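You operate a simulated robot arm through the tools that you are given. There is no shell and no other tool.

Carry out the task below with a simulated robot arm. There is one attempt and no reset: what you move stays moved.

Task
Cool the bowl former, brush the fluff off its slide, then switch it off.
Fine: knob at OFF; brush only at 50 C or less; slide out; grey brush put back. Set down upright: short grey brush with pale base. What is to be rubbed or washed off counts as gone when no trace of it is left.

It is judged by the outcome, as a careful person would: the job done as asked, and still so three seconds after it is handed in. It fails if anything else is knocked over, pushed out of place, dropped, spilled or broken.

Robot
A 7-joint arm with a two-finger parallel gripper, fixed in place. Base frame: the origin is at the foot of the arm, x ahead of it, y to its left, z up; the work surface is at about z = 80. Lengths are in cm, angles in degrees, forces in N, time in s.
With the tool pointing down near the work surface it reaches from about 30 to 70 cm from the base axis. Its first joint turns from -66.0 to 66.0 degrees. Payload 1.57 kg.
The TCP is the grasp point between the finger pads, 3 cm short of the fingertips. In the tool frame z runs along the fingers and y along their closing line. Largest opening 11 cm; finger width 2.4, thickness 1.2; the body of the gripper, 4.8 by 11.2 cm, starts 7.8 cm behind the TCP.
Orientation is that of the tool frame in the base frame, as [roll, pitch, yaw] about the fixed x, y, z axes, in that order (R = Rz(yaw) Ry(pitch) Rx(roll)). With the fingers straight down and closing along the base's y, the tool's x points along the base's -x, its y along +y and its z along -z.

Tools
- The arm moves only by the tool play_rows. Its arguments are lists of equal length, an entry for each row: "travel": the shift along the tool's x, y, z in cm, a list of three; "rot": the turn, a rotation vector about the tool's x, y, z in degrees, a list of three; "fingers": the gripper command, from -1 (fully open) to 1 (shut), values between in proportion. In form: {"travel": [[dx, dy, dz], ...], "rot": [[wx, wy, wz], ...], "fingers": [fingers, ...]}. A call has 1 to 20 rows; each row shifts and turns the commanded pose from where the row before left it, along the tool's axes as they then stand. Each row takes 0.2 s and may step no farther than 5 cm and 8.6 degrees from the row before; otherwise, or with a gripper value out of range, the whole call is refused. A pose out of reach is approached as far as the arm can. The call stops where the force on the tool passes 50 N (or 10 N more than at its start, if that is more) or the arm is blocked; 0.2 s more then pass. The fingers move at their own pace (about 10.8 cm/s each) and stop on an object; they squeeze with about 29 N. The grip force told is the motor's: it shows also when the fingers shut on nothing. Time passes only in rows, and 0.2 s behind the last, so rows that do not move let the fingers close. The reply holds the time, the measured pose of the TCP, the force on the tool along the base axes, the opening and the grip force, in the units named above and with some noise, with the torque about the TCP (base axes, N m) and any sound that the robot's microphone picked up.
- Cameras (640 x 400 px; columns grow to the right, rows downward): "scene" is fixed at [16.5, -39.51, 139.74]; the picture's right is [0.76, -0.65, 0.00], its down [-0.41, -0.48, -0.77] and it looks along [0.50, 0.59, -0.63] (base axes); focal length 312 px, centre (320, 200). "wrist" rides on the gripper at [7, 1.6, -14.1] in the tool frame; the picture's right is [-0.23, 0.97, 0.00], its down [-0.86, -0.20, -0.48] and it looks along [-0.47, -0.11, 0.88] (tool axes); focal length 222 px, centre (320, 200). There is no depth. A picture from a camera that has moved, and an enlarged one, comes with that camera's place and axes in the base frame and with its lens.
- grab_frame(camera): a new picture of that camera. It takes no simulated time.
- close_up(camera, box): a new picture of the part [left, top, right, bottom] of that camera's present view, enlarged. It takes no simulated time.
- job_done(): hands the job in; it is judged then, once.

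Places have to be worked out from the pictures, the camera data and where the tool is seen. Open the gripper and draw the arm clear of the work before you hand the job in, unless the task says otherwise.

The tools are called after "Emit:" by a JSON object that holds its "name" and its "arguments". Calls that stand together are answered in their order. play_rows: Moves the arm, as the interface text tells. Its arguments: {"type":"object","properties":{"travel":{"type":"array"},"rot":{"type":"array"},"fingers":{"type":"array"}},"required":["travel","rot","fingers"]} The other tools are called the same way: grab_frame (camera) takes a picture; close_up (camera, box) takes an enlarged picture of a part of a camera's view; job_done () hands the job in.

At the start:

```text
t: 0.0
tool_pos: [41.99, 8.41, 112.82]
tool_rot: [180.0, 0.0, 179.9]
force: [0.6, 0.4, -0.4]
moment: [0.02, 0.02, 0.03]
width: 10.99
gripper_force: 0.0
```

scene: 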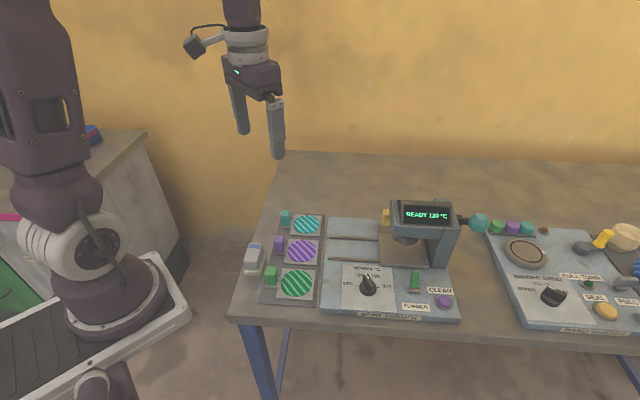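
wrist: 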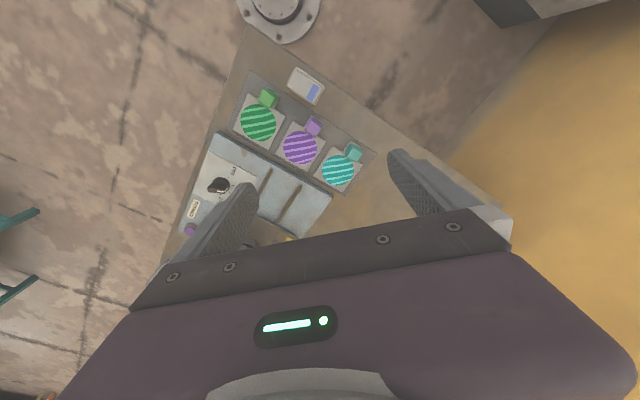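

I begin by looking closer at the machine and its surroundings before moving anything.

Emit:
{"name": "close_up", "arguments": {"camera": "scene", "box": [230, 190, 470, 330]}}

Emit:
{"name": "close_up", "arguments": {"camera": "scene", "box": [440, 190, 640, 340]}}

Emit:
{"name": "close_up", "arguments": {"camera": "scene", "box": [320, 190, 470, 290]}}

Emit:
{"name": "close_up", "arguments": {"camera": "scene", "box": [320, 250, 470, 330]}}

Emit:
{"name": "close_up", "arguments": {"camera": "wrist", "box": [160, 50, 400, 250]}}

```text
2.67 times, centred on (350, 260) of scene
camera zoom: at [16.5, -39.51, 139.74], right [0.76, -0.65, 0.0], down [-0.41, -0.48, -0.77], along [0.5, 0.59, -0.63], focal length 833 px, centre (240, 40)
```

zoom: 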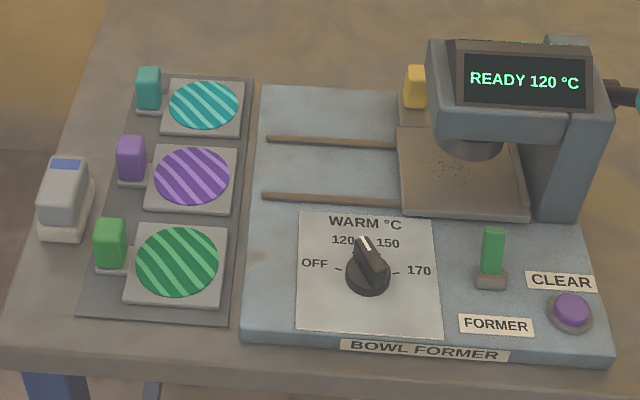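

```text
2.67 times, centred on (540, 265) of scene
camera zoom: at [16.5, -39.51, 139.74], right [0.76, -0.65, 0.0], down [-0.41, -0.48, -0.77], along [0.5, 0.59, -0.63], focal length 833 px, centre (-267, 27)
```

zoom: 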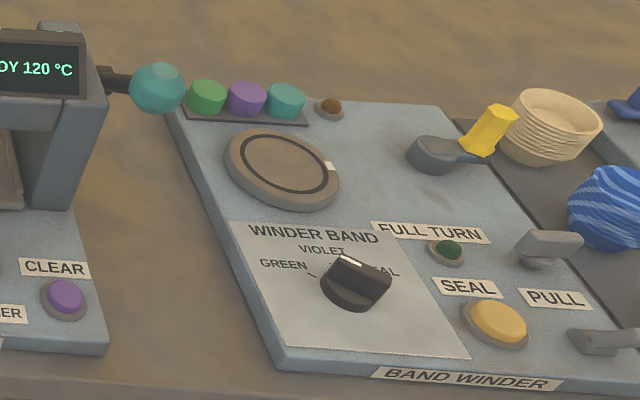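

```text
4.00 times, centred on (395, 240) of scene
camera zoom: at [16.5, -39.51, 139.74], right [0.76, -0.65, 0.0], down [-0.41, -0.48, -0.77], along [0.5, 0.59, -0.63], focal length 1249 px, centre (20, 40)
```

zoom: 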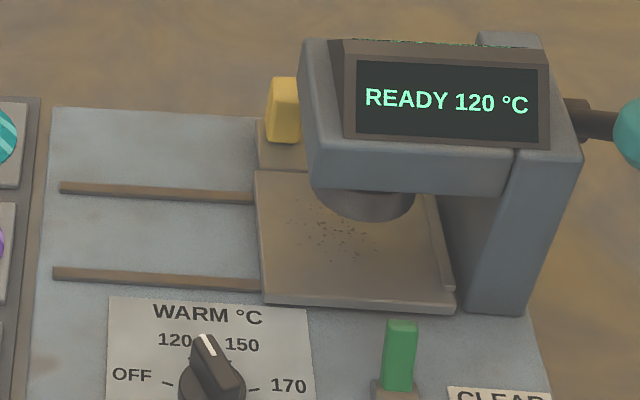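

```text
4.27 times, centred on (395, 290) of scene
camera zoom: at [16.5, -39.51, 139.74], right [0.76, -0.65, 0.0], down [-0.41, -0.48, -0.77], along [0.5, 0.59, -0.63], focal length 1333 px, centre (0, -184)
```

zoom: 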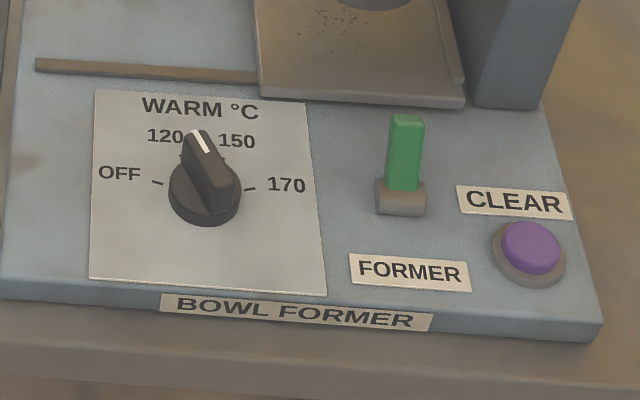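

```text
2.00 times, centred on (280, 150) of wrist
camera zoom: at [34.93, 10.01, 127.05], right [0.23, 0.97, 0.0], down [0.86, -0.2, 0.48], along [0.47, -0.11, -0.88], focal length 444 px, centre (400, 300)
```

zoom: 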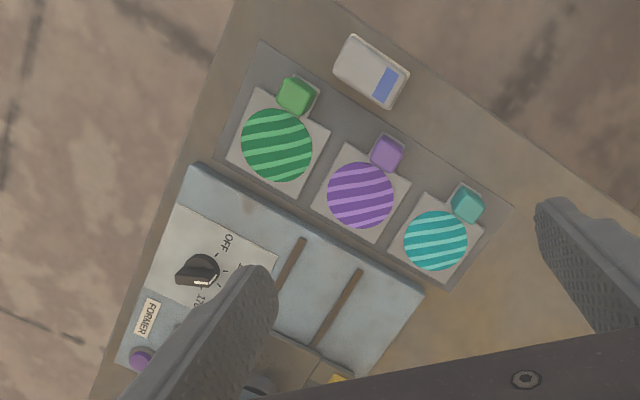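

The machine stands turned about 45° to the base; I put the knob near (50, -16), the grey brush near (35, 7), and the yellow slide tab near (68, -5.5). I move above the knob, high up, and turn the wrist about to its ridge angle for a better view.

Emit:
{"name": "play_rows", "arguments": {"travel": [[-1.34, -4.0, 1.1], [-1.34, -4.0, 1.1], [-1.34, -4.0, 1.1], [-1.34, -4.0, 1.1], [-1.34, -4.0, 1.1], [-1.34, -4.0, 1.1], [0, 0, 0], [0, 0, 0], [0, 0, 0], [0, 0, 0], [0, 0, 0], [0, 0, 0]], "rot": [[0, 0, 0], [0, 0, 0], [0, 0, 0], [0, 0, 0], [0, 0, 0], [0, 0, 0], [0, 0, -7.5], [0, 0, -7.5], [0, 0, -7.5], [0, 0, -7.5], [0, 0, -7.5], [0, 0, -7.5]], "fingers": [-1, -1, -1, -1, -1, -1, -1, -1, -1, -1, -1, -1]}}

Emit:
{"name": "grab_frame", "arguments": {"camera": "wrist"}}

Emit:
{"name": "grab_frame", "arguments": {"camera": "scene"}}

```text
t: 2.6
tool_pos: [50.05, -15.62, 106.14]
tool_rot: [180.0, 0.0, -134.8]
force: [-0.5, 0.0, 0.3]
moment: [-0.01, -0.01, -0.01]
width: 10.98
gripper_force: 0.1
```

```text
taken
camera wrist: at [43.89, -19.39, 120.38], right [-0.53, 0.85, 0.0], down [0.74, 0.47, 0.48], along [0.41, 0.25, -0.88], focal length 222 px, centre (320, 200)
```

wrist: 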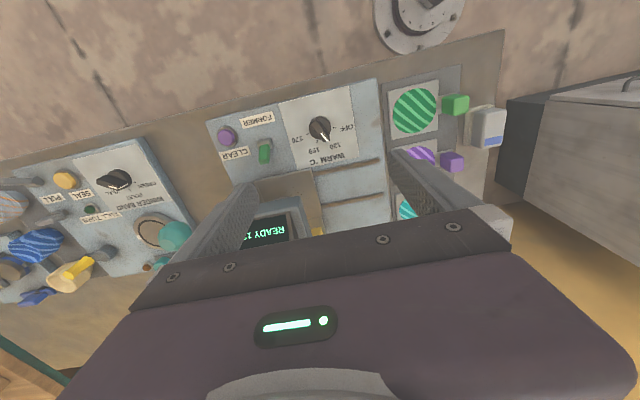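

```text
taken
```

scene: 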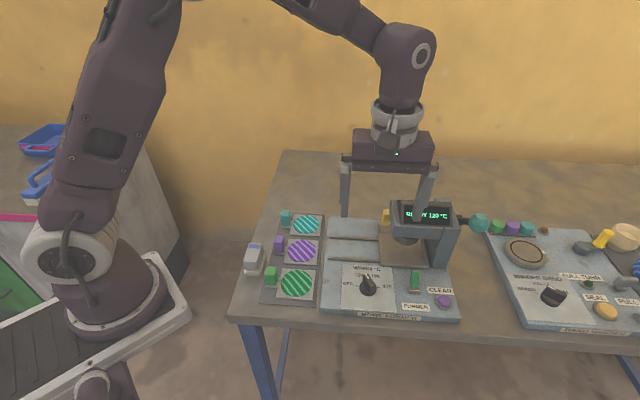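

The wrist view now shows the dial and machine; I zoom in on knob, switch and slide to measure angle and place.

Emit:
{"name": "close_up", "arguments": {"camera": "wrist", "box": [270, 80, 370, 180]}}

Emit:
{"name": "close_up", "arguments": {"camera": "wrist", "box": [200, 90, 400, 250]}}

Emit:
{"name": "close_up", "arguments": {"camera": "wrist", "box": [380, 60, 520, 200]}}

```text
4.00 times, centred on (320, 130) of wrist
camera zoom: at [43.89, -19.39, 120.38], right [-0.53, 0.85, 0.0], down [0.74, 0.47, 0.48], along [0.41, 0.25, -0.88], focal length 888 px, centre (320, 480)
```

zoom: 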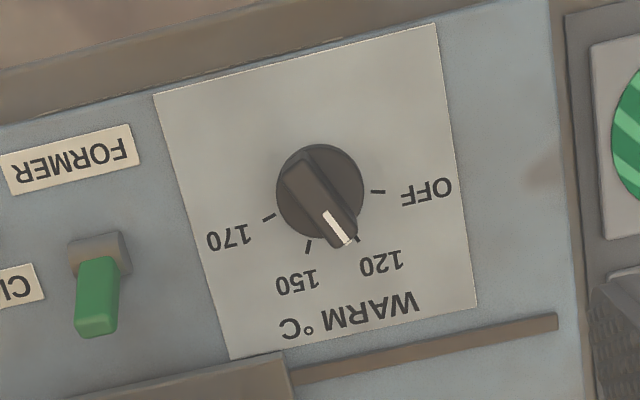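

```text
2.50 times, centred on (300, 170) of wrist
camera zoom: at [43.89, -19.39, 120.38], right [-0.53, 0.85, 0.0], down [0.74, 0.47, 0.48], along [0.41, 0.25, -0.88], focal length 555 px, centre (370, 275)
```

zoom: 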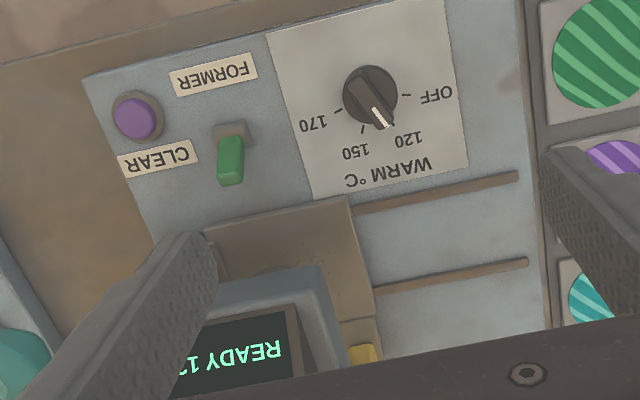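

```text
2.86 times, centred on (450, 130) of wrist
camera zoom: at [43.89, -19.39, 120.38], right [-0.53, 0.85, 0.0], down [0.74, 0.47, 0.48], along [0.41, 0.25, -0.88], focal length 635 px, centre (-51, 400)
```

zoom: 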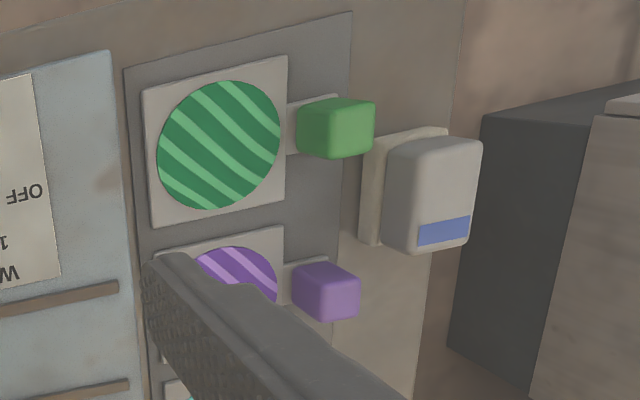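

Ticks measured from the wrist view: OFF at about 121° in base, 120 at 70°, so the knob (centre about 50.05, -15.85, ridge top about z 85.5) must turn about 51° counter-clockwise. I align the fingers across the ridge, narrow them and come down above it.

Emit:
{"name": "play_rows", "arguments": {"travel": [[0, 0, 0], [0, 0, 0], [0.2, -0.08, 0], [0, 0, 4], [0, 0, 4], [0, 0, 4], [0, 0, 2.6], [0, 0, 0]], "rot": [[0, 0, -8.4], [0, 0, -8.4], [0, 0, -8.2], [0, 0, 0], [0, 0, 0], [0, 0, 0], [0, 0, 0], [0, 0, 0]], "fingers": [0.27, 0.27, 0.27, 0.27, 0.27, 0.27, 0.27, 0.27]}}

Emit:
{"name": "grab_frame", "arguments": {"camera": "wrist"}}

Emit:
{"name": "close_up", "arguments": {"camera": "scene", "box": [320, 190, 470, 330]}}

```text
t: 4.4
tool_pos: [50.06, -15.91, 91.56]
tool_rot: [179.9, 0.0, -110.0]
force: [-0.1, 1.1, 1.4]
moment: [-0.04, 0.0, -0.01]
width: 4.03
gripper_force: 0.0
```

```text
taken
camera wrist: at [46.02, -21.82, 105.84], right [-0.84, 0.55, 0.0], down [0.48, 0.74, 0.48], along [0.26, 0.4, -0.88], focal length 222 px, centre (320, 200)
```

wrist: 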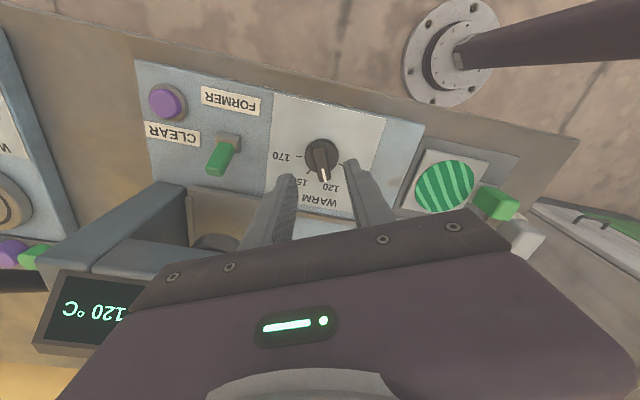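

```text
2.86 times, centred on (395, 260) of scene
camera zoom: at [16.5, -39.51, 139.74], right [0.76, -0.65, 0.0], down [-0.41, -0.48, -0.77], along [0.5, 0.59, -0.63], focal length 892 px, centre (106, 29)
```

zoom: 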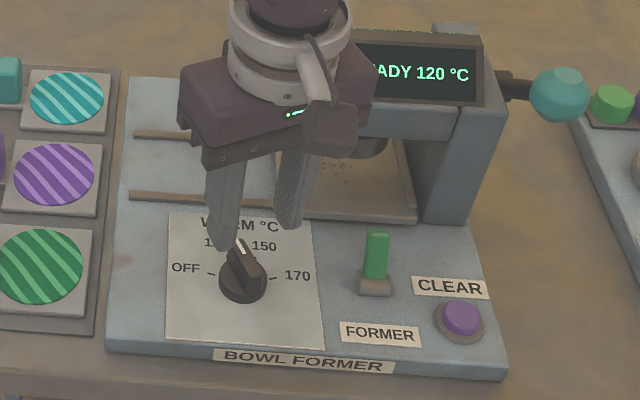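

The fingers straddle the ridge as seen from above; I check the alignment in a close-up before going lower.

Emit:
{"name": "close_up", "arguments": {"camera": "wrist", "box": [240, 110, 400, 220]}}

```text
3.64 times, centred on (320, 165) of wrist
camera zoom: at [46.02, -21.82, 105.84], right [-0.84, 0.55, 0.0], down [0.48, 0.74, 0.48], along [0.26, 0.4, -0.88], focal length 808 px, centre (320, 327)
```

zoom: 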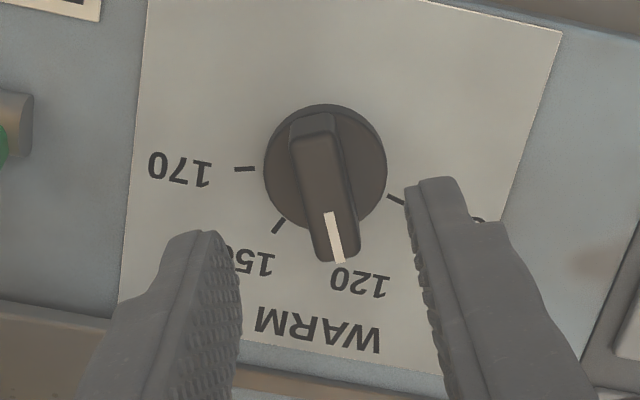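

Ridge is parallel to the finger pads and centred within a couple of millimetres. I descend so the fingertips reach about z 84 and close on the ridge.

Emit:
{"name": "play_rows", "arguments": {"travel": [[0.0, 0.05, 1.5], [0, 0, 1.5], [0, 0, 1.4], [0, 0, 0], [0, 0, 0], [0, 0, 0], [0, 0, 0]], "rot": [[0, 0, 0], [0, 0, 0], [0, 0, 0], [0, 0, 0], [0, 0, 0], [0, 0, 0], [0, 0, 0]], "fingers": [0.4, 0.4, 0.4, 0.4, 0.7, 1, 1]}}

Emit:
{"name": "close_up", "arguments": {"camera": "wrist", "box": [240, 110, 400, 220]}}

Emit:
{"name": "close_up", "arguments": {"camera": "scene", "box": [320, 190, 470, 330]}}

```text
t: 6.0
tool_pos: [49.99, -15.91, 87.21]
tool_rot: [179.9, 0.0, -110.0]
force: [-1.8, 1.7, -4.1]
moment: [-0.17, 0.03, -0.05]
width: 1.27
gripper_force: 29.8
```

```text
3.64 times, centred on (320, 165) of wrist
camera zoom: at [45.88, -21.88, 101.46], right [-0.84, 0.55, 0.0], down [0.48, 0.74, 0.48], along [0.26, 0.4, -0.88], focal length 808 px, centre (320, 327)
```

zoom: 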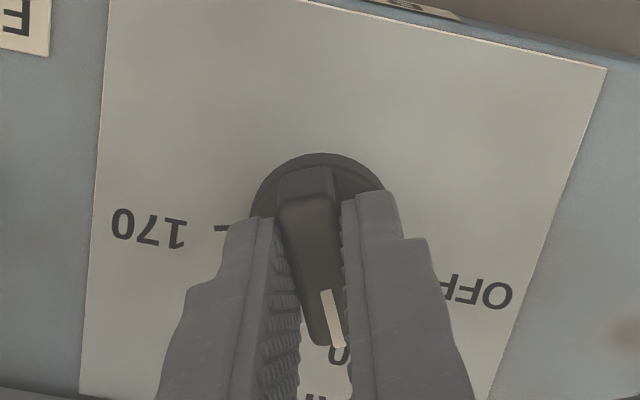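

```text
2.86 times, centred on (395, 260) of scene
camera zoom: at [16.5, -39.51, 139.74], right [0.76, -0.65, 0.0], down [-0.41, -0.48, -0.77], along [0.5, 0.59, -0.63], focal length 892 px, centre (106, 29)
```

zoom: 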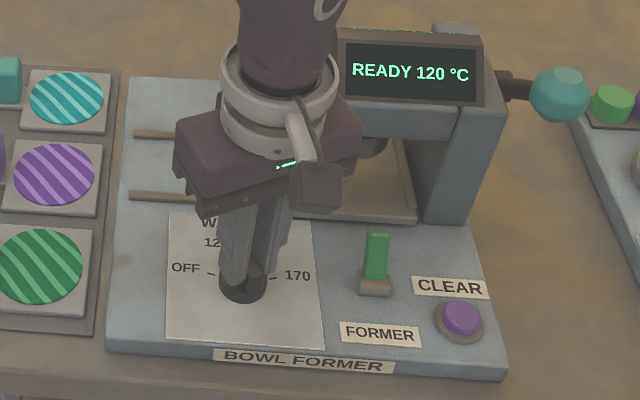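

The ridge is gripped (1.27 cm wide). I turn it counter-clockwise 51° to OFF in small steps.

Emit:
{"name": "play_rows", "arguments": {"travel": [[0, 0, 0], [0, 0, 0], [0, 0, 0], [0, 0, 0], [0, 0, 0], [0, 0, 0], [0, 0, 0], [0, 0, 0], [0, 0, 0], [0, 0, 0], [0, 0, 0]], "rot": [[0, 0, -5.1], [0, 0, -5.1], [0, 0, -5.1], [0, 0, -5.1], [0, 0, -5.1], [0, 0, -5.1], [0, 0, -5.1], [0, 0, -5.1], [0, 0, -5.1], [0, 0, -5.1], [0, 0, 0]], "fingers": [1, 1, 1, 1, 1, 1, 1, 1, 1, 1, 1]}}

Emit:
{"name": "close_up", "arguments": {"camera": "scene", "box": [320, 190, 470, 330]}}

Emit:
{"name": "close_up", "arguments": {"camera": "wrist", "box": [240, 110, 400, 220]}}

```text
t: 8.4
tool_pos: [50.09, -15.96, 87.25]
tool_rot: [179.9, 0.0, -59.0]
force: [3.5, -7.9, -12.6]
moment: [0.15, 0.12, -0.78]
width: 1.33
gripper_force: 30.1
```

```text
2.86 times, centred on (395, 260) of scene
camera zoom: at [16.52, -39.53, 139.72], right [0.76, -0.65, 0.0], down [-0.41, -0.48, -0.77], along [0.5, 0.59, -0.63], focal length 892 px, centre (106, 29)
```

zoom: 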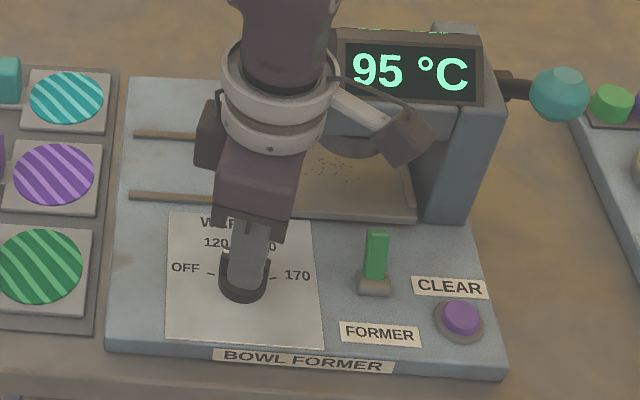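

```text
3.64 times, centred on (320, 165) of wrist
camera zoom: at [52.14, -22.67, 101.47], right [-0.95, -0.31, 0.0], down [-0.27, 0.84, 0.48], along [-0.15, 0.46, -0.88], focal length 808 px, centre (320, 327)
```

zoom: 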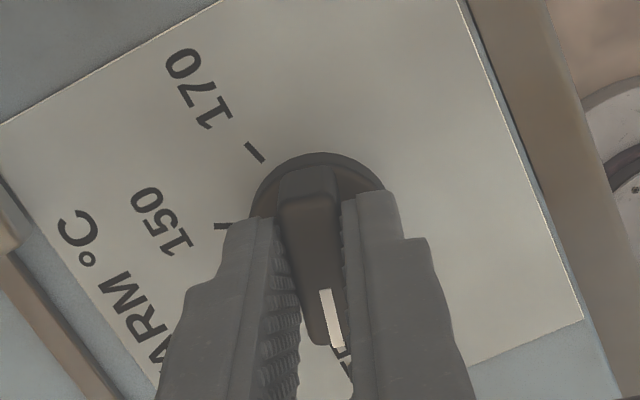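

Display fell to 95 °C, so it is cooling. I let go of the knob, rise, and check that the pointer is at OFF.

Emit:
{"name": "play_rows", "arguments": {"travel": [[0, 0, 0], [0, 0, 0], [0, 0, -2], [0, 0, -4], [0, 0, -4], [0, 0, -4], [0, 0, -4]], "rot": [[0, 0, 0], [0, 0, 0], [0, 0, 0], [0, 0, 0], [0, 0, 0], [0, 0, 0], [0, 0, 0]], "fingers": [0.3, 0.3, 0.3, 0.3, 0.3, 0.3, 0.3]}}

Emit:
{"name": "close_up", "arguments": {"camera": "scene", "box": [320, 190, 470, 330]}}

Emit:
{"name": "close_up", "arguments": {"camera": "wrist", "box": [220, 70, 420, 200]}}

```text
t: 10.0
tool_pos: [50.2, -15.71, 105.28]
tool_rot: [180.0, -0.2, -58.9]
force: [-0.6, 0.4, -0.6]
moment: [0.0, 0.0, -0.02]
width: 3.85
gripper_force: 0.0
```

```text
2.86 times, centred on (395, 260) of scene
camera zoom: at [16.5, -39.51, 139.74], right [0.76, -0.65, 0.0], down [-0.41, -0.48, -0.77], along [0.5, 0.59, -0.63], focal length 892 px, centre (106, 29)
```

zoom: 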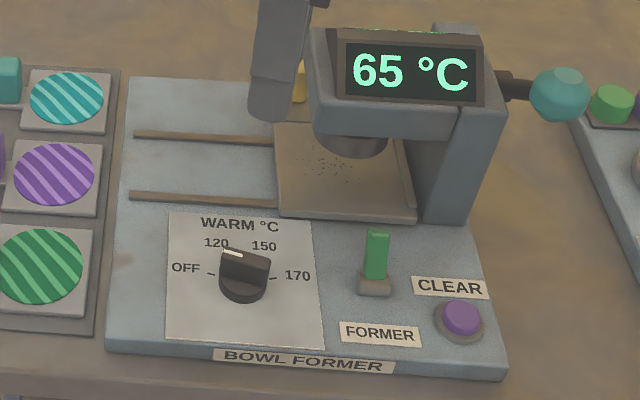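

```text
3.08 times, centred on (320, 135) of wrist
camera zoom: at [52.24, -22.41, 119.49], right [-0.95, -0.31, 0.0], down [-0.27, 0.84, 0.48], along [-0.15, 0.46, -0.88], focal length 684 px, centre (320, 400)
```

zoom: 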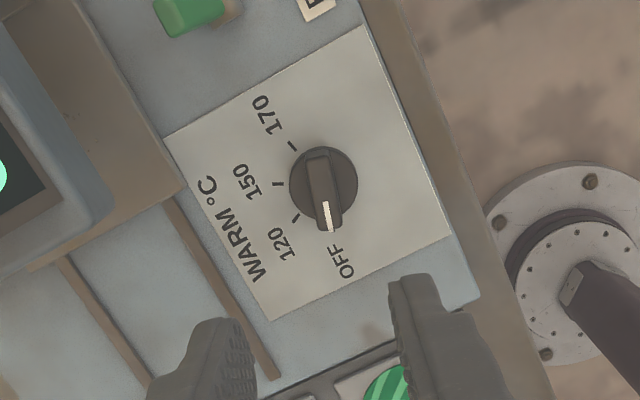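

Knob now points at OFF and the display reads 65 °C and is falling. I rise and move left-back of the press to view the yellow slide tab from the side.

Emit:
{"name": "play_rows", "arguments": {"travel": [[0, 0, -1], [0, 0, -1], [0, 0, -1], [0, 0, 0], [0, 0, 0], [0, 0, 0], [0, 0, 0], [0, 0, 0], [0, 0, 0], [-3.8, 1.8, 0], [-3.8, 1.8, 0], [-3.8, 1.8, 0], [-3.8, 1.8, 0], [-3.8, 1.8, 0], [0, 0, 0]], "rot": [[0, 0, 8.45], [0, 0, 8.45], [0, 0, 8.45], [0, 0, 8.45], [0, 0, 8.45], [0, 0, 8.45], [0, 0, 8.45], [0, 0, 8.45], [0, 0, 8.45], [0, 0, 0], [0, 0, 0], [0, 0, 0], [0, 0, 0], [0, 0, 0], [0, 0, 0]], "fingers": [-1, -1, -1, -1, -1, -1, -1, -1, -1, -1, -1, -1, -1, -1, -1]}}

Emit:
{"name": "grab_frame", "arguments": {"camera": "wrist"}}

Emit:
{"name": "close_up", "arguments": {"camera": "scene", "box": [230, 190, 470, 330]}}

```text
t: 13.2
tool_pos: [57.13, 3.89, 108.04]
tool_rot: [-180.0, 0.0, -134.9]
force: [-0.6, -0.2, 0.1]
moment: [-0.01, 0.02, 0.02]
width: 11.0
gripper_force: 0.1
```

```text
taken
camera wrist: at [50.85, 0.19, 122.34], right [-0.53, 0.85, 0.0], down [0.75, 0.46, 0.48], along [0.41, 0.25, -0.88], focal length 222 px, centre (320, 200)
```

wrist: 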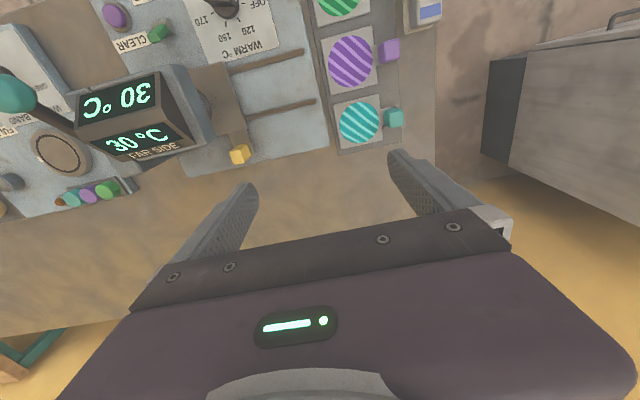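

```text
2.67 times, centred on (350, 260) of scene
camera zoom: at [16.5, -39.5, 139.74], right [0.76, -0.65, 0.0], down [-0.41, -0.48, -0.77], along [0.5, 0.59, -0.63], focal length 833 px, centre (240, 40)
```

zoom: 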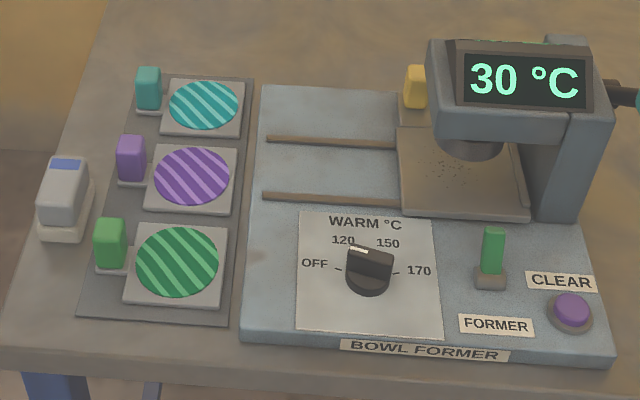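

The display reads 30 °C now, so brushing is allowed. I zoom on the yellow tab and the brush to get their size, place and the gap to the press head.

Emit:
{"name": "close_up", "arguments": {"camera": "wrist", "box": [160, 50, 320, 190]}}

Emit:
{"name": "close_up", "arguments": {"camera": "wrist", "box": [340, 0, 480, 90]}}

Emit:
{"name": "close_up", "arguments": {"camera": "wrist", "box": [60, 50, 260, 190]}}

```text
2.86 times, centred on (240, 120) of wrist
camera zoom: at [50.85, 0.19, 122.34], right [-0.53, 0.85, 0.0], down [0.75, 0.46, 0.48], along [0.41, 0.25, -0.88], focal length 635 px, centre (549, 429)
```

zoom: 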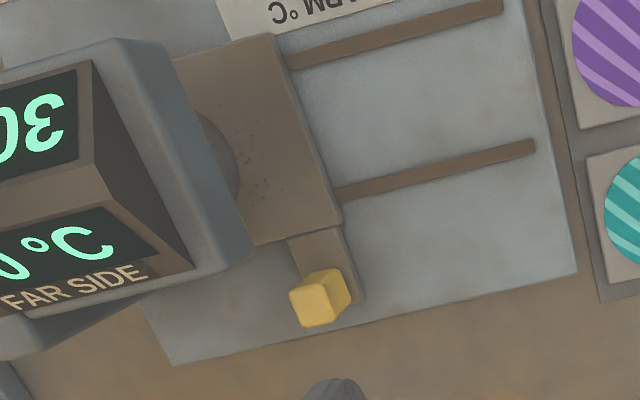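

```text
4.44 times, centred on (410, 45) of wrist
camera zoom: at [50.85, 0.19, 122.34], right [-0.53, 0.85, 0.0], down [0.75, 0.46, 0.48], along [0.41, 0.25, -0.88], focal length 987 px, centre (-80, 889)
```

zoom: 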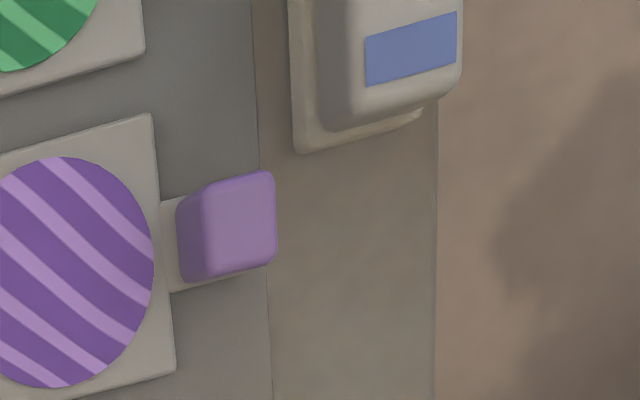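

```text
2.86 times, centred on (160, 120) of wrist
camera zoom: at [50.85, 0.19, 122.34], right [-0.53, 0.85, 0.0], down [0.75, 0.46, 0.48], along [0.41, 0.25, -0.88], focal length 635 px, centre (777, 429)
```

zoom: 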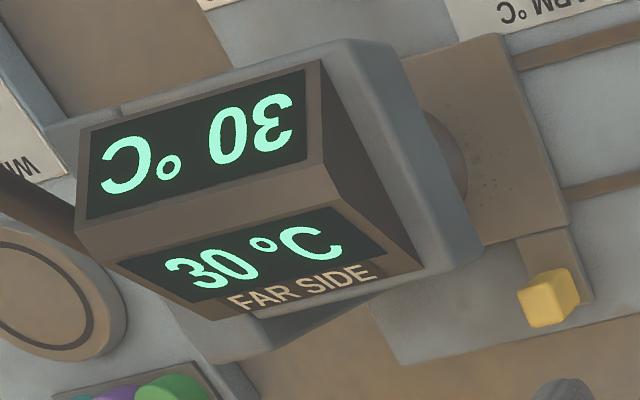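

Yellow tab sits near (67.4, -5.5), z about 84–87.5, roughly 4 cm behind the press head's back face, so fingers closing left–right fit. I move above it with a moderate opening and check before descending.

Emit:
{"name": "play_rows", "arguments": {"travel": [[-0.2, -3.5, 0], [-0.2, -3.5, 0], [-0.2, -3.5, 0], [-0.2, -3.4, 0], [0, 0, 3], [0, 0, 3], [0, 0, 0]], "rot": [[0, 0, 0], [0, 0, 0], [0, 0, 0], [0, 0, 0], [0, 0, 0], [0, 0, 0], [0, 0, 0]], "fingers": [0, 0, 0, 0, 0, 0, 0]}}

Emit:
{"name": "close_up", "arguments": {"camera": "wrist", "box": [220, 90, 420, 220]}}

Emit:
{"name": "grab_frame", "arguments": {"camera": "scene"}}

```text
t: 14.8
tool_pos: [65.87, -5.39, 101.89]
tool_rot: [180.0, -0.1, -135.1]
force: [0.0, -0.9, 0.0]
moment: [0.02, -0.04, 0.0]
width: 5.49
gripper_force: 0.2
out of reach, approached as far as the arm can: row 4
```

```text
3.08 times, centred on (320, 155) of wrist
camera zoom: at [59.67, -9.06, 116.14], right [-0.53, 0.85, 0.0], down [0.75, 0.46, 0.48], along [0.41, 0.25, -0.88], focal length 684 px, centre (320, 338)
```

zoom: 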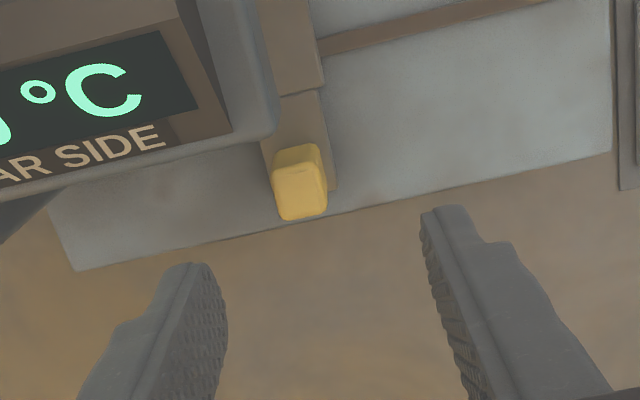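

```text
taken
```

scene: 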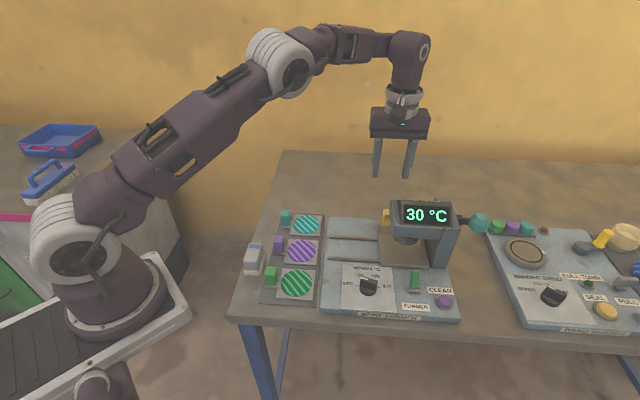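

The arm was near its reach limit at that height; lower down it should extend further. I lower a bit and shift about 1.5 cm outward, then re-check.

Emit:
{"name": "play_rows", "arguments": {"travel": [[0, 0, 3], [-0.6, -0.5, 2], [-0.55, -0.5, 1], [0, 0, 0], [0, 0, 0]], "rot": [[0, 0, 0], [0, 0, 0], [0, 0, 0], [0, 0, 0], [0, 0, 0]], "fingers": [0, 0, 0, 0, 0]}}

Emit:
{"name": "close_up", "arguments": {"camera": "wrist", "box": [220, 90, 420, 220]}}

Emit:
{"name": "close_up", "arguments": {"camera": "scene", "box": [320, 130, 500, 270]}}

```text
t: 16.0
tool_pos: [67.64, -5.25, 95.94]
tool_rot: [-180.0, 0.0, -135.0]
force: [-0.1, -0.3, 1.5]
moment: [-0.02, 0.02, 0.0]
width: 5.48
gripper_force: 0.0
```

```text
3.08 times, centred on (320, 155) of wrist
camera zoom: at [61.35, -8.92, 110.18], right [-0.53, 0.85, 0.0], down [0.75, 0.46, 0.48], along [0.41, 0.25, -0.88], focal length 684 px, centre (320, 338)
```

zoom: 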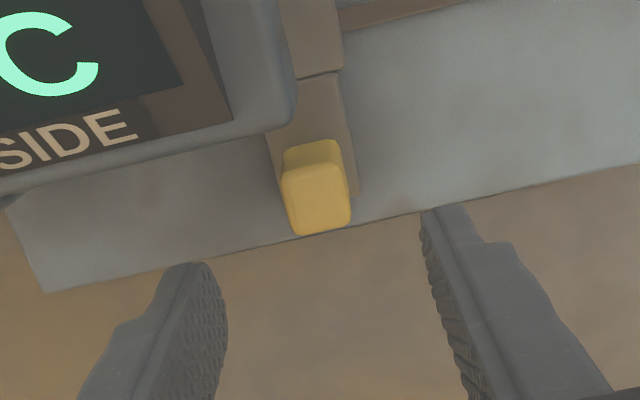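

```text
2.86 times, centred on (410, 200) of scene
camera zoom: at [16.5, -39.51, 139.74], right [0.76, -0.65, 0.0], down [-0.41, -0.48, -0.77], along [0.5, 0.59, -0.63], focal length 892 px, centre (63, 200)
```

zoom: 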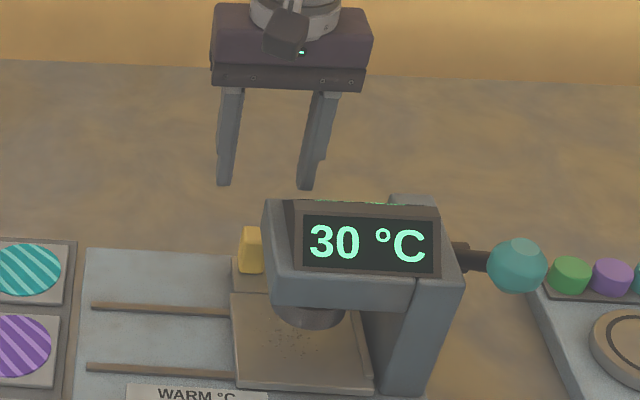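

The tool is centred over the yellow block (about 2 cm wide, top near z 87.5). I descend to put the pads on it and close.

Emit:
{"name": "play_rows", "arguments": {"travel": [[0, 0, 3], [0, 0, 3], [0, 0, 2.6], [0, 0, 0], [0, 0, 0], [0, 0, 0], [0, 0, 0]], "rot": [[0, 0, 0], [0, 0, 0], [0, 0, 0], [0, 0, 0], [0, 0, 0], [0, 0, 0], [0, 0, 0]], "fingers": [0.1, 0.1, 0.1, 0.1, 0.5, 1, 1]}}

Emit:
{"name": "close_up", "arguments": {"camera": "wrist", "box": [220, 90, 420, 220]}}

Emit:
{"name": "close_up", "arguments": {"camera": "scene", "box": [320, 130, 500, 270]}}

```text
t: 17.6
tool_pos: [67.47, -5.23, 87.1]
tool_rot: [179.9, 0.0, -135.0]
force: [0.7, -1.5, -4.0]
moment: [0.19, -0.49, 0.15]
width: 2.18
gripper_force: 35.0
```

```text
3.08 times, centred on (320, 155) of wrist
camera zoom: at [61.27, -8.95, 101.4], right [-0.53, 0.85, 0.0], down [0.75, 0.46, 0.48], along [0.41, 0.25, -0.88], focal length 684 px, centre (320, 338)
```

zoom: 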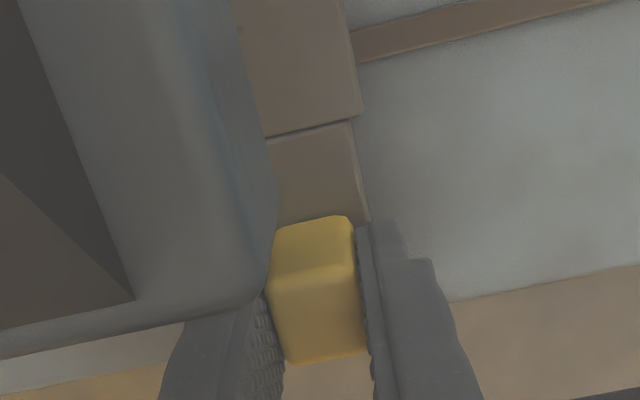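

```text
2.86 times, centred on (410, 200) of scene
camera zoom: at [16.51, -39.51, 139.73], right [0.76, -0.65, 0.0], down [-0.41, -0.48, -0.77], along [0.5, 0.59, -0.63], focal length 892 px, centre (63, 200)
```

zoom: 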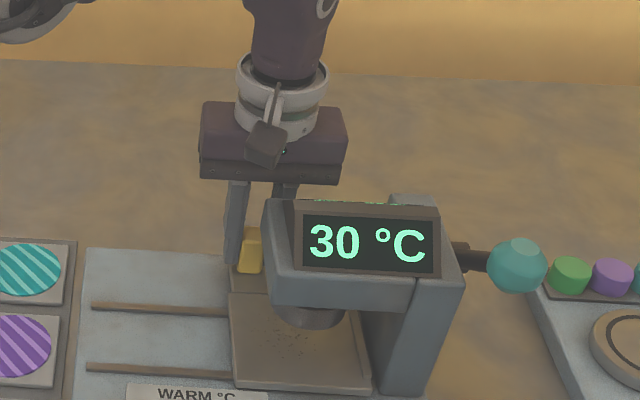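

The block is gripped at 2.18 cm. I pull it left along the rails (tool +y), slowly, 8 cm first.

Emit:
{"name": "play_rows", "arguments": {"travel": [[0, 1, 0], [0, 1, 0], [0, 1, 0], [0, 1, 0], [0, 1, 0], [0, 1, 0], [0, 1, 0], [0, 1, 0], [0, 0, 0]], "rot": [[0, 0, 0], [0, 0, 0], [0, 0, 0], [0, 0, 0], [0, 0, 0], [0, 0, 0], [0, 0, 0], [0, 0, 0], [0, 0, 0]], "fingers": [1, 1, 1, 1, 1, 1, 1, 1, 1]}}

Emit:
{"name": "close_up", "arguments": {"camera": "scene", "box": [300, 170, 480, 310]}}

```text
t: 19.6
tool_pos: [61.89, 0.34, 87.18]
tool_rot: [179.9, 0.0, -135.1]
force: [2.5, 1.8, -22.9]
moment: [0.02, -0.26, 0.27]
width: 2.18
gripper_force: 35.1
```

```text
2.86 times, centred on (390, 240) of scene
camera zoom: at [16.55, -39.5, 139.73], right [0.76, -0.65, 0.0], down [-0.41, -0.48, -0.77], along [0.5, 0.59, -0.63], focal length 892 px, centre (120, 86)
```

zoom: 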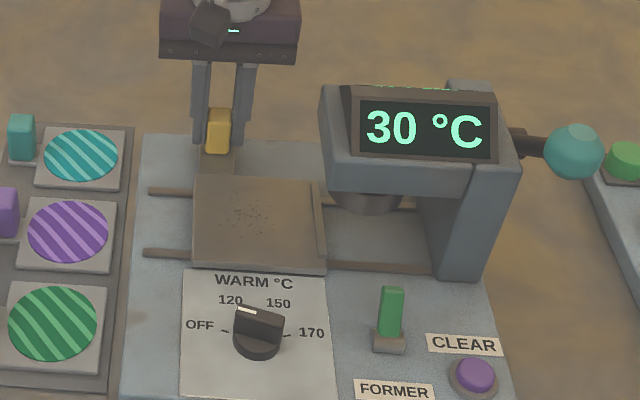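

The slide moved freely 7.9 cm; display still 30 °C. I keep pulling left to its stop, with a tiny downward correction to relieve the upward pull.

Emit:
{"name": "play_rows", "arguments": {"travel": [[0, 0.5, 0.1], [0, 0.8, 0.05], [0, 0.8, 0], [0, 0.8, 0], [0, 0.5, 0], [0, 0, 0]], "rot": [[0, 0, 0], [0, 0, 0], [0, 0, 0], [0, 0, 0], [0, 0, 0], [0, 0, 0]], "fingers": [1, 1, 1, 1, 1, 1]}}

Emit:
{"name": "close_up", "arguments": {"camera": "scene", "box": [280, 170, 480, 310]}}

```text
t: 21.0
tool_pos: [59.76, 2.37, 87.43]
tool_rot: [-179.5, 0.3, -135.2]
force: [37.0, -31.3, -7.6]
moment: [0.25, 0.4, 0.26]
width: 2.21
gripper_force: 34.6
```

```text
2.86 times, centred on (380, 240) of scene
camera zoom: at [16.6, -39.58, 139.7], right [0.76, -0.65, 0.0], down [-0.41, -0.48, -0.77], along [0.5, 0.59, -0.63], focal length 892 px, centre (149, 86)
```

zoom: 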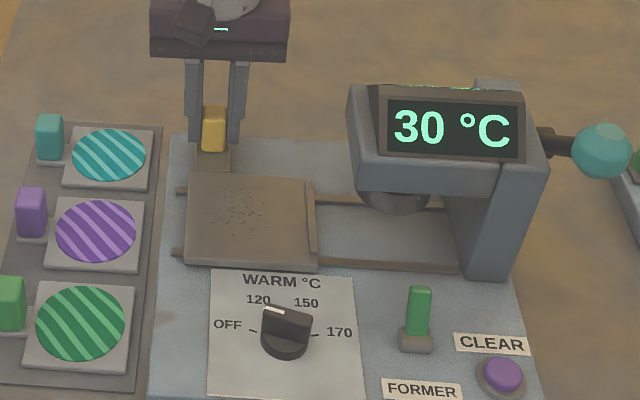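

The slide is at its end stop (about 11 cm out). I relax the pull, open, and rise.

Emit:
{"name": "play_rows", "arguments": {"travel": [[0, -0.4, 0], [0, 0, 0], [0, 0, 0], [0, 0, 0], [0, 0, -3], [0, 0, -4], [0, 0, -4], [0, 0, -4]], "rot": [[0, 0, 0], [0, 0, 0], [0, 0, 0], [0, 0, 0], [0, 0, 0], [0, 0, 0], [0, 0, 0], [0, 0, 0]], "fingers": [1, 0.4, 0.3, 0.3, 0.3, 0.3, 0.3, 0.3]}}

Emit:
{"name": "grab_frame", "arguments": {"camera": "wrist"}}

Emit:
{"name": "close_up", "arguments": {"camera": "scene", "box": [230, 190, 470, 330]}}

```text
t: 22.8
tool_pos: [59.88, 2.37, 102.42]
tool_rot: [-180.0, 0.0, -135.1]
force: [0.4, 0.2, 1.2]
moment: [0.01, 0.01, -0.03]
width: 3.87
gripper_force: 0.1
```

```text
taken
camera wrist: at [53.59, -1.25, 116.67], right [-0.53, 0.85, 0.0], down [0.75, 0.46, 0.48], along [0.41, 0.25, -0.88], focal length 222 px, centre (320, 200)
```

wrist: 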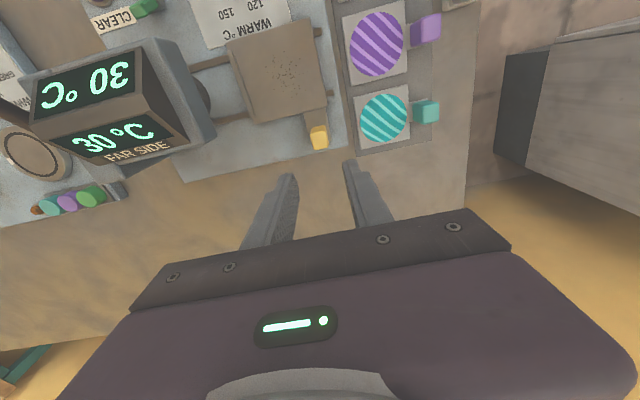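

```text
2.67 times, centred on (350, 260) of scene
camera zoom: at [16.49, -39.51, 139.74], right [0.76, -0.65, 0.0], down [-0.41, -0.48, -0.77], along [0.5, 0.59, -0.63], focal length 833 px, centre (240, 40)
```

zoom: 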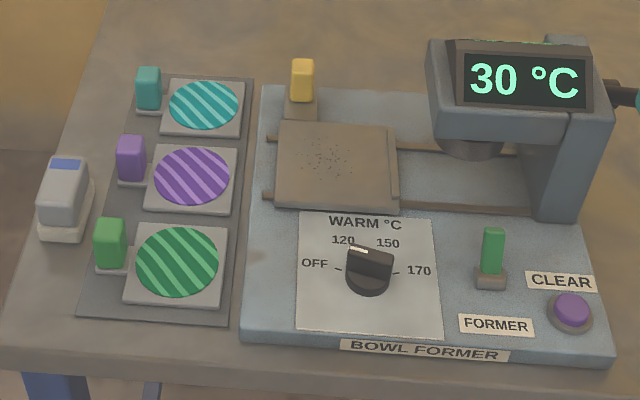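

The slide with the fluff is fully out in the open. Next the grey brush near (35, 7): I move above it in the same wrist orientation and look.

Emit:
{"name": "play_rows", "arguments": {"travel": [[2.25, 3.4, -0.3], [2.25, 3.4, -0.3], [2.25, 3.4, -0.3], [2.25, 3.4, -0.3], [2.25, 3.4, 0], [2.25, 3.3, 0], [0, 0, 0]], "rot": [[0, 0, 0], [0, 0, 0], [0, 0, 0], [0, 0, 0], [0, 0, 0], [0, 0, 0], [0, 0, 0]], "fingers": [0.1, 0.1, 0.1, 0.1, 0.1, 0.1, 0.1]}}

Emit:
{"name": "grab_frame", "arguments": {"camera": "wrist"}}

Emit:
{"name": "close_up", "arguments": {"camera": "scene", "box": [220, 210, 320, 310]}}

```text
t: 24.4
tool_pos: [35.71, 7.24, 103.6]
tool_rot: [179.9, -0.1, -135.1]
force: [0.0, -0.1, -0.6]
moment: [0.03, 0.01, -0.02]
width: 4.93
gripper_force: 0.0
```

```text
taken
camera wrist: at [29.52, 3.64, 117.66], right [-0.53, 0.85, 0.0], down [0.75, 0.46, 0.48], along [0.41, 0.25, -0.88], focal length 222 px, centre (320, 200)
```

wrist: 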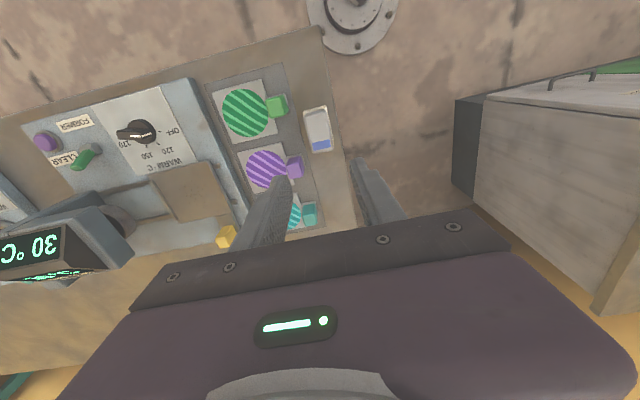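

```text
4.00 times, centred on (270, 260) of scene
camera zoom: at [16.49, -39.51, 139.74], right [0.76, -0.65, 0.0], down [-0.41, -0.48, -0.77], along [0.5, 0.59, -0.63], focal length 1249 px, centre (520, -40)
```

zoom: 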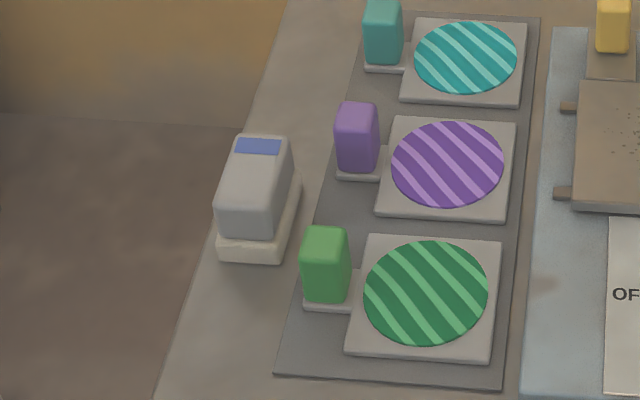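

The grey brush with pale base and a blue stripe sits at the table's left edge. I zoom on it from the wrist to measure centre and angle.

Emit:
{"name": "close_up", "arguments": {"camera": "wrist", "box": [260, 80, 380, 180]}}

```text
4.00 times, centred on (320, 130) of wrist
camera zoom: at [29.52, 3.64, 117.66], right [-0.53, 0.85, 0.0], down [0.75, 0.46, 0.48], along [0.41, 0.25, -0.88], focal length 888 px, centre (320, 480)
```

zoom: 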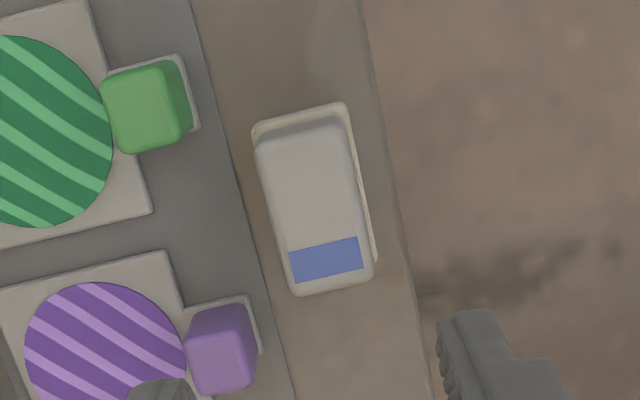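

Brush centre about (35.55, 7.15), 5.5 × 3.3 cm, top about z 84.7, long side along the 45° line; my fingers already close across it. I come down part way and check.

Emit:
{"name": "play_rows", "arguments": {"travel": [[0.15, 0.05, 4], [0, 0, 4], [0, 0, 3.6], [0, 0, 0]], "rot": [[0, 0, 0], [0, 0, 0], [0, 0, 0], [0, 0, 0]], "fingers": [0.1, 0.1, 0.1, 0.1]}}

Emit:
{"name": "close_up", "arguments": {"camera": "wrist", "box": [240, 90, 400, 210]}}

Emit:
{"name": "close_up", "arguments": {"camera": "scene", "box": [200, 190, 320, 310]}}

```text
t: 25.4
tool_pos: [35.73, 7.23, 91.73]
tool_rot: [179.9, 0.1, -135.1]
force: [-0.2, -0.4, 0.1]
moment: [0.01, 0.0, 0.02]
width: 4.95
gripper_force: 0.1
```

```text
3.33 times, centred on (320, 150) of wrist
camera zoom: at [29.49, 3.57, 105.96], right [-0.53, 0.85, 0.0], down [0.75, 0.46, 0.48], along [0.41, 0.25, -0.88], focal length 740 px, centre (320, 367)
```

zoom: 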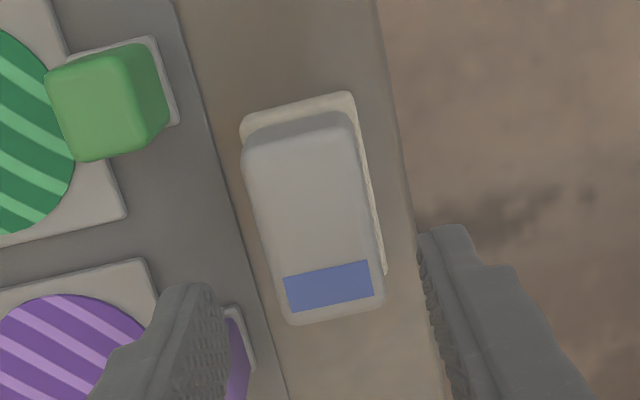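

```text
3.33 times, centred on (260, 250) of scene
camera zoom: at [16.5, -39.5, 139.74], right [0.76, -0.65, 0.0], down [-0.41, -0.48, -0.77], along [0.5, 0.59, -0.63], focal length 1041 px, centre (520, 33)
```

zoom: 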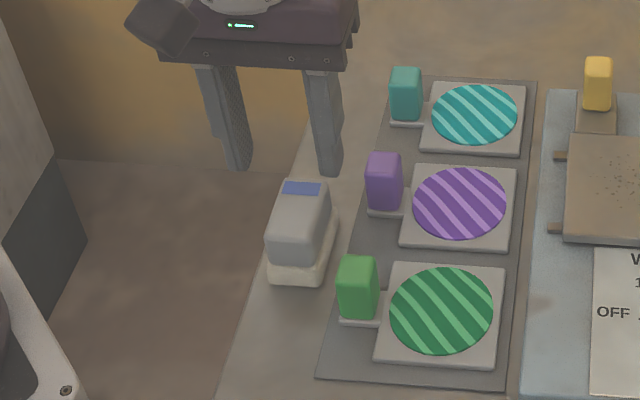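

Alignment needs about 3 mm correction toward the front; fingers clear the green and purple blocks. I descend to z about 84.9 and close on the brush body.

Emit:
{"name": "play_rows", "arguments": {"travel": [[0.3, 0.1, 2.5], [0, 0, 2.5], [0, 0, 1.8], [0, 0, 0], [0, 0, 0], [0, 0, 0], [0, 0, 0]], "rot": [[0, 0, 0], [0, 0, 0], [0, 0, 0], [0, 0, 0], [0, 0, 0], [0, 0, 0], [0, 0, 0]], "fingers": [0.1, 0.1, 0.1, 0.1, 0.4, 0.8, 1]}}

Emit:
{"name": "close_up", "arguments": {"camera": "wrist", "box": [240, 90, 400, 210]}}

Emit:
{"name": "close_up", "arguments": {"camera": "scene", "box": [200, 190, 320, 310]}}

```text
t: 27.0
tool_pos: [35.33, 6.89, 84.93]
tool_rot: [179.9, 0.0, -135.0]
force: [0.5, -0.3, -0.3]
moment: [0.0, -0.01, 0.0]
width: 3.3
gripper_force: 29.2
```

```text
3.33 times, centred on (320, 150) of wrist
camera zoom: at [29.17, 3.32, 99.22], right [-0.53, 0.85, 0.0], down [0.75, 0.46, 0.48], along [0.41, 0.25, -0.88], focal length 740 px, centre (320, 367)
```

zoom: 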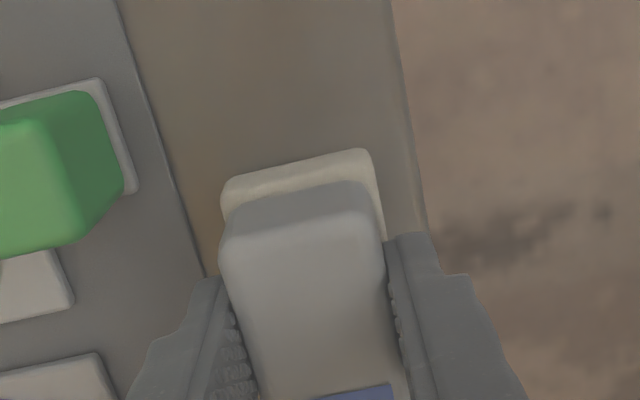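

```text
3.33 times, centred on (260, 250) of scene
camera zoom: at [16.5, -39.51, 139.74], right [0.76, -0.65, 0.0], down [-0.41, -0.48, -0.77], along [0.5, 0.59, -0.63], focal length 1041 px, centre (520, 33)
```

zoom: 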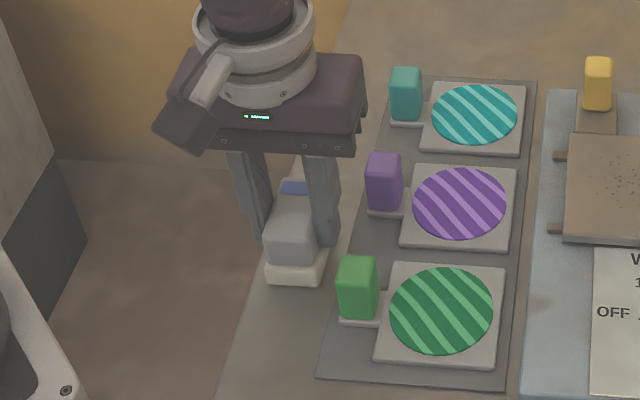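

The brush is held (3.3 cm). Its TCP height on the table was 84.93, so the brush bottom is about 4.9 cm below the TCP. I lift it straight up and carry it high over to the slide (fluff centre about (56, -5)).

Emit:
{"name": "play_rows", "arguments": {"travel": [[0, 0, -1.5], [0, 0, -3], [0, 0, -4], [0, 0, -4], [0, 0, -2.5], [-0.8, -2.9, 0], [-0.8, -2.9, 0], [-0.8, -2.9, 0], [-0.8, -2.9, 0], [-0.8, -2.9, 0], [-0.8, -2.9, 0], [-0.8, -2.9, 0], [-0.8, -2.6, 0], [0, 0, 0]], "rot": [[0, 0, 0], [0, 0, 0], [0, 0, 0], [0, 0, 0], [0, 0, 0], [0, 0, 0], [0, 0, 0], [0, 0, 0], [0, 0, 0], [0, 0, 0], [0, 0, 0], [0, 0, 0], [0, 0, 0], [0, 0, 0]], "fingers": [1, 1, 1, 1, 1, 1, 1, 1, 1, 1, 1, 1, 1, 1]}}

Emit:
{"name": "grab_frame", "arguments": {"camera": "scene"}}

Emit:
{"name": "close_up", "arguments": {"camera": "wrist", "box": [180, 30, 440, 210]}}

```text
t: 30.0
tool_pos: [56.15, -4.73, 99.96]
tool_rot: [180.0, 0.0, -135.1]
force: [0.1, 0.2, -0.6]
moment: [0.01, 0.01, 0.03]
width: 3.32
gripper_force: 28.9
```

```text
taken
```

scene: 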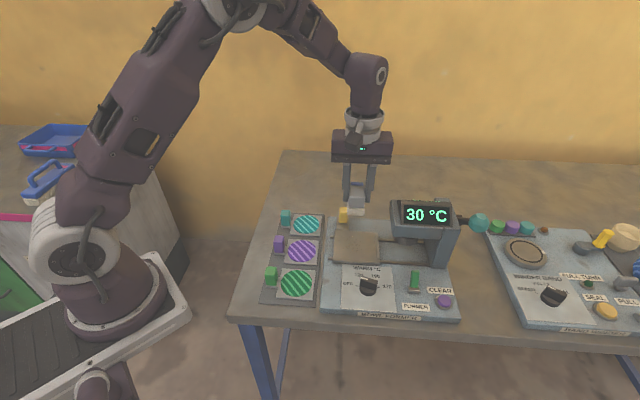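

```text
2.22 times, centred on (310, 120) of wrist
camera zoom: at [49.85, -8.47, 114.14], right [-0.53, 0.85, 0.0], down [0.75, 0.46, 0.48], along [0.41, 0.25, -0.88], focal length 494 px, centre (342, 378)
```

zoom: 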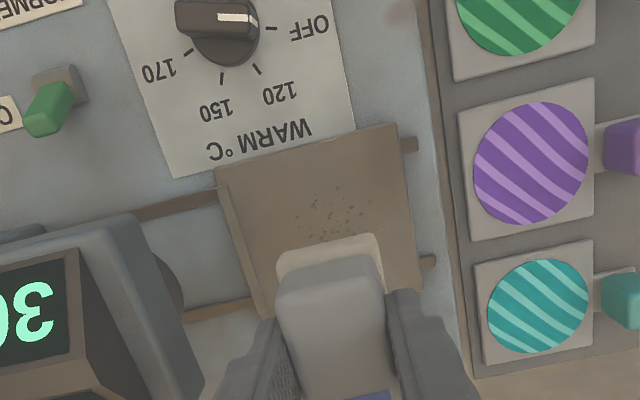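

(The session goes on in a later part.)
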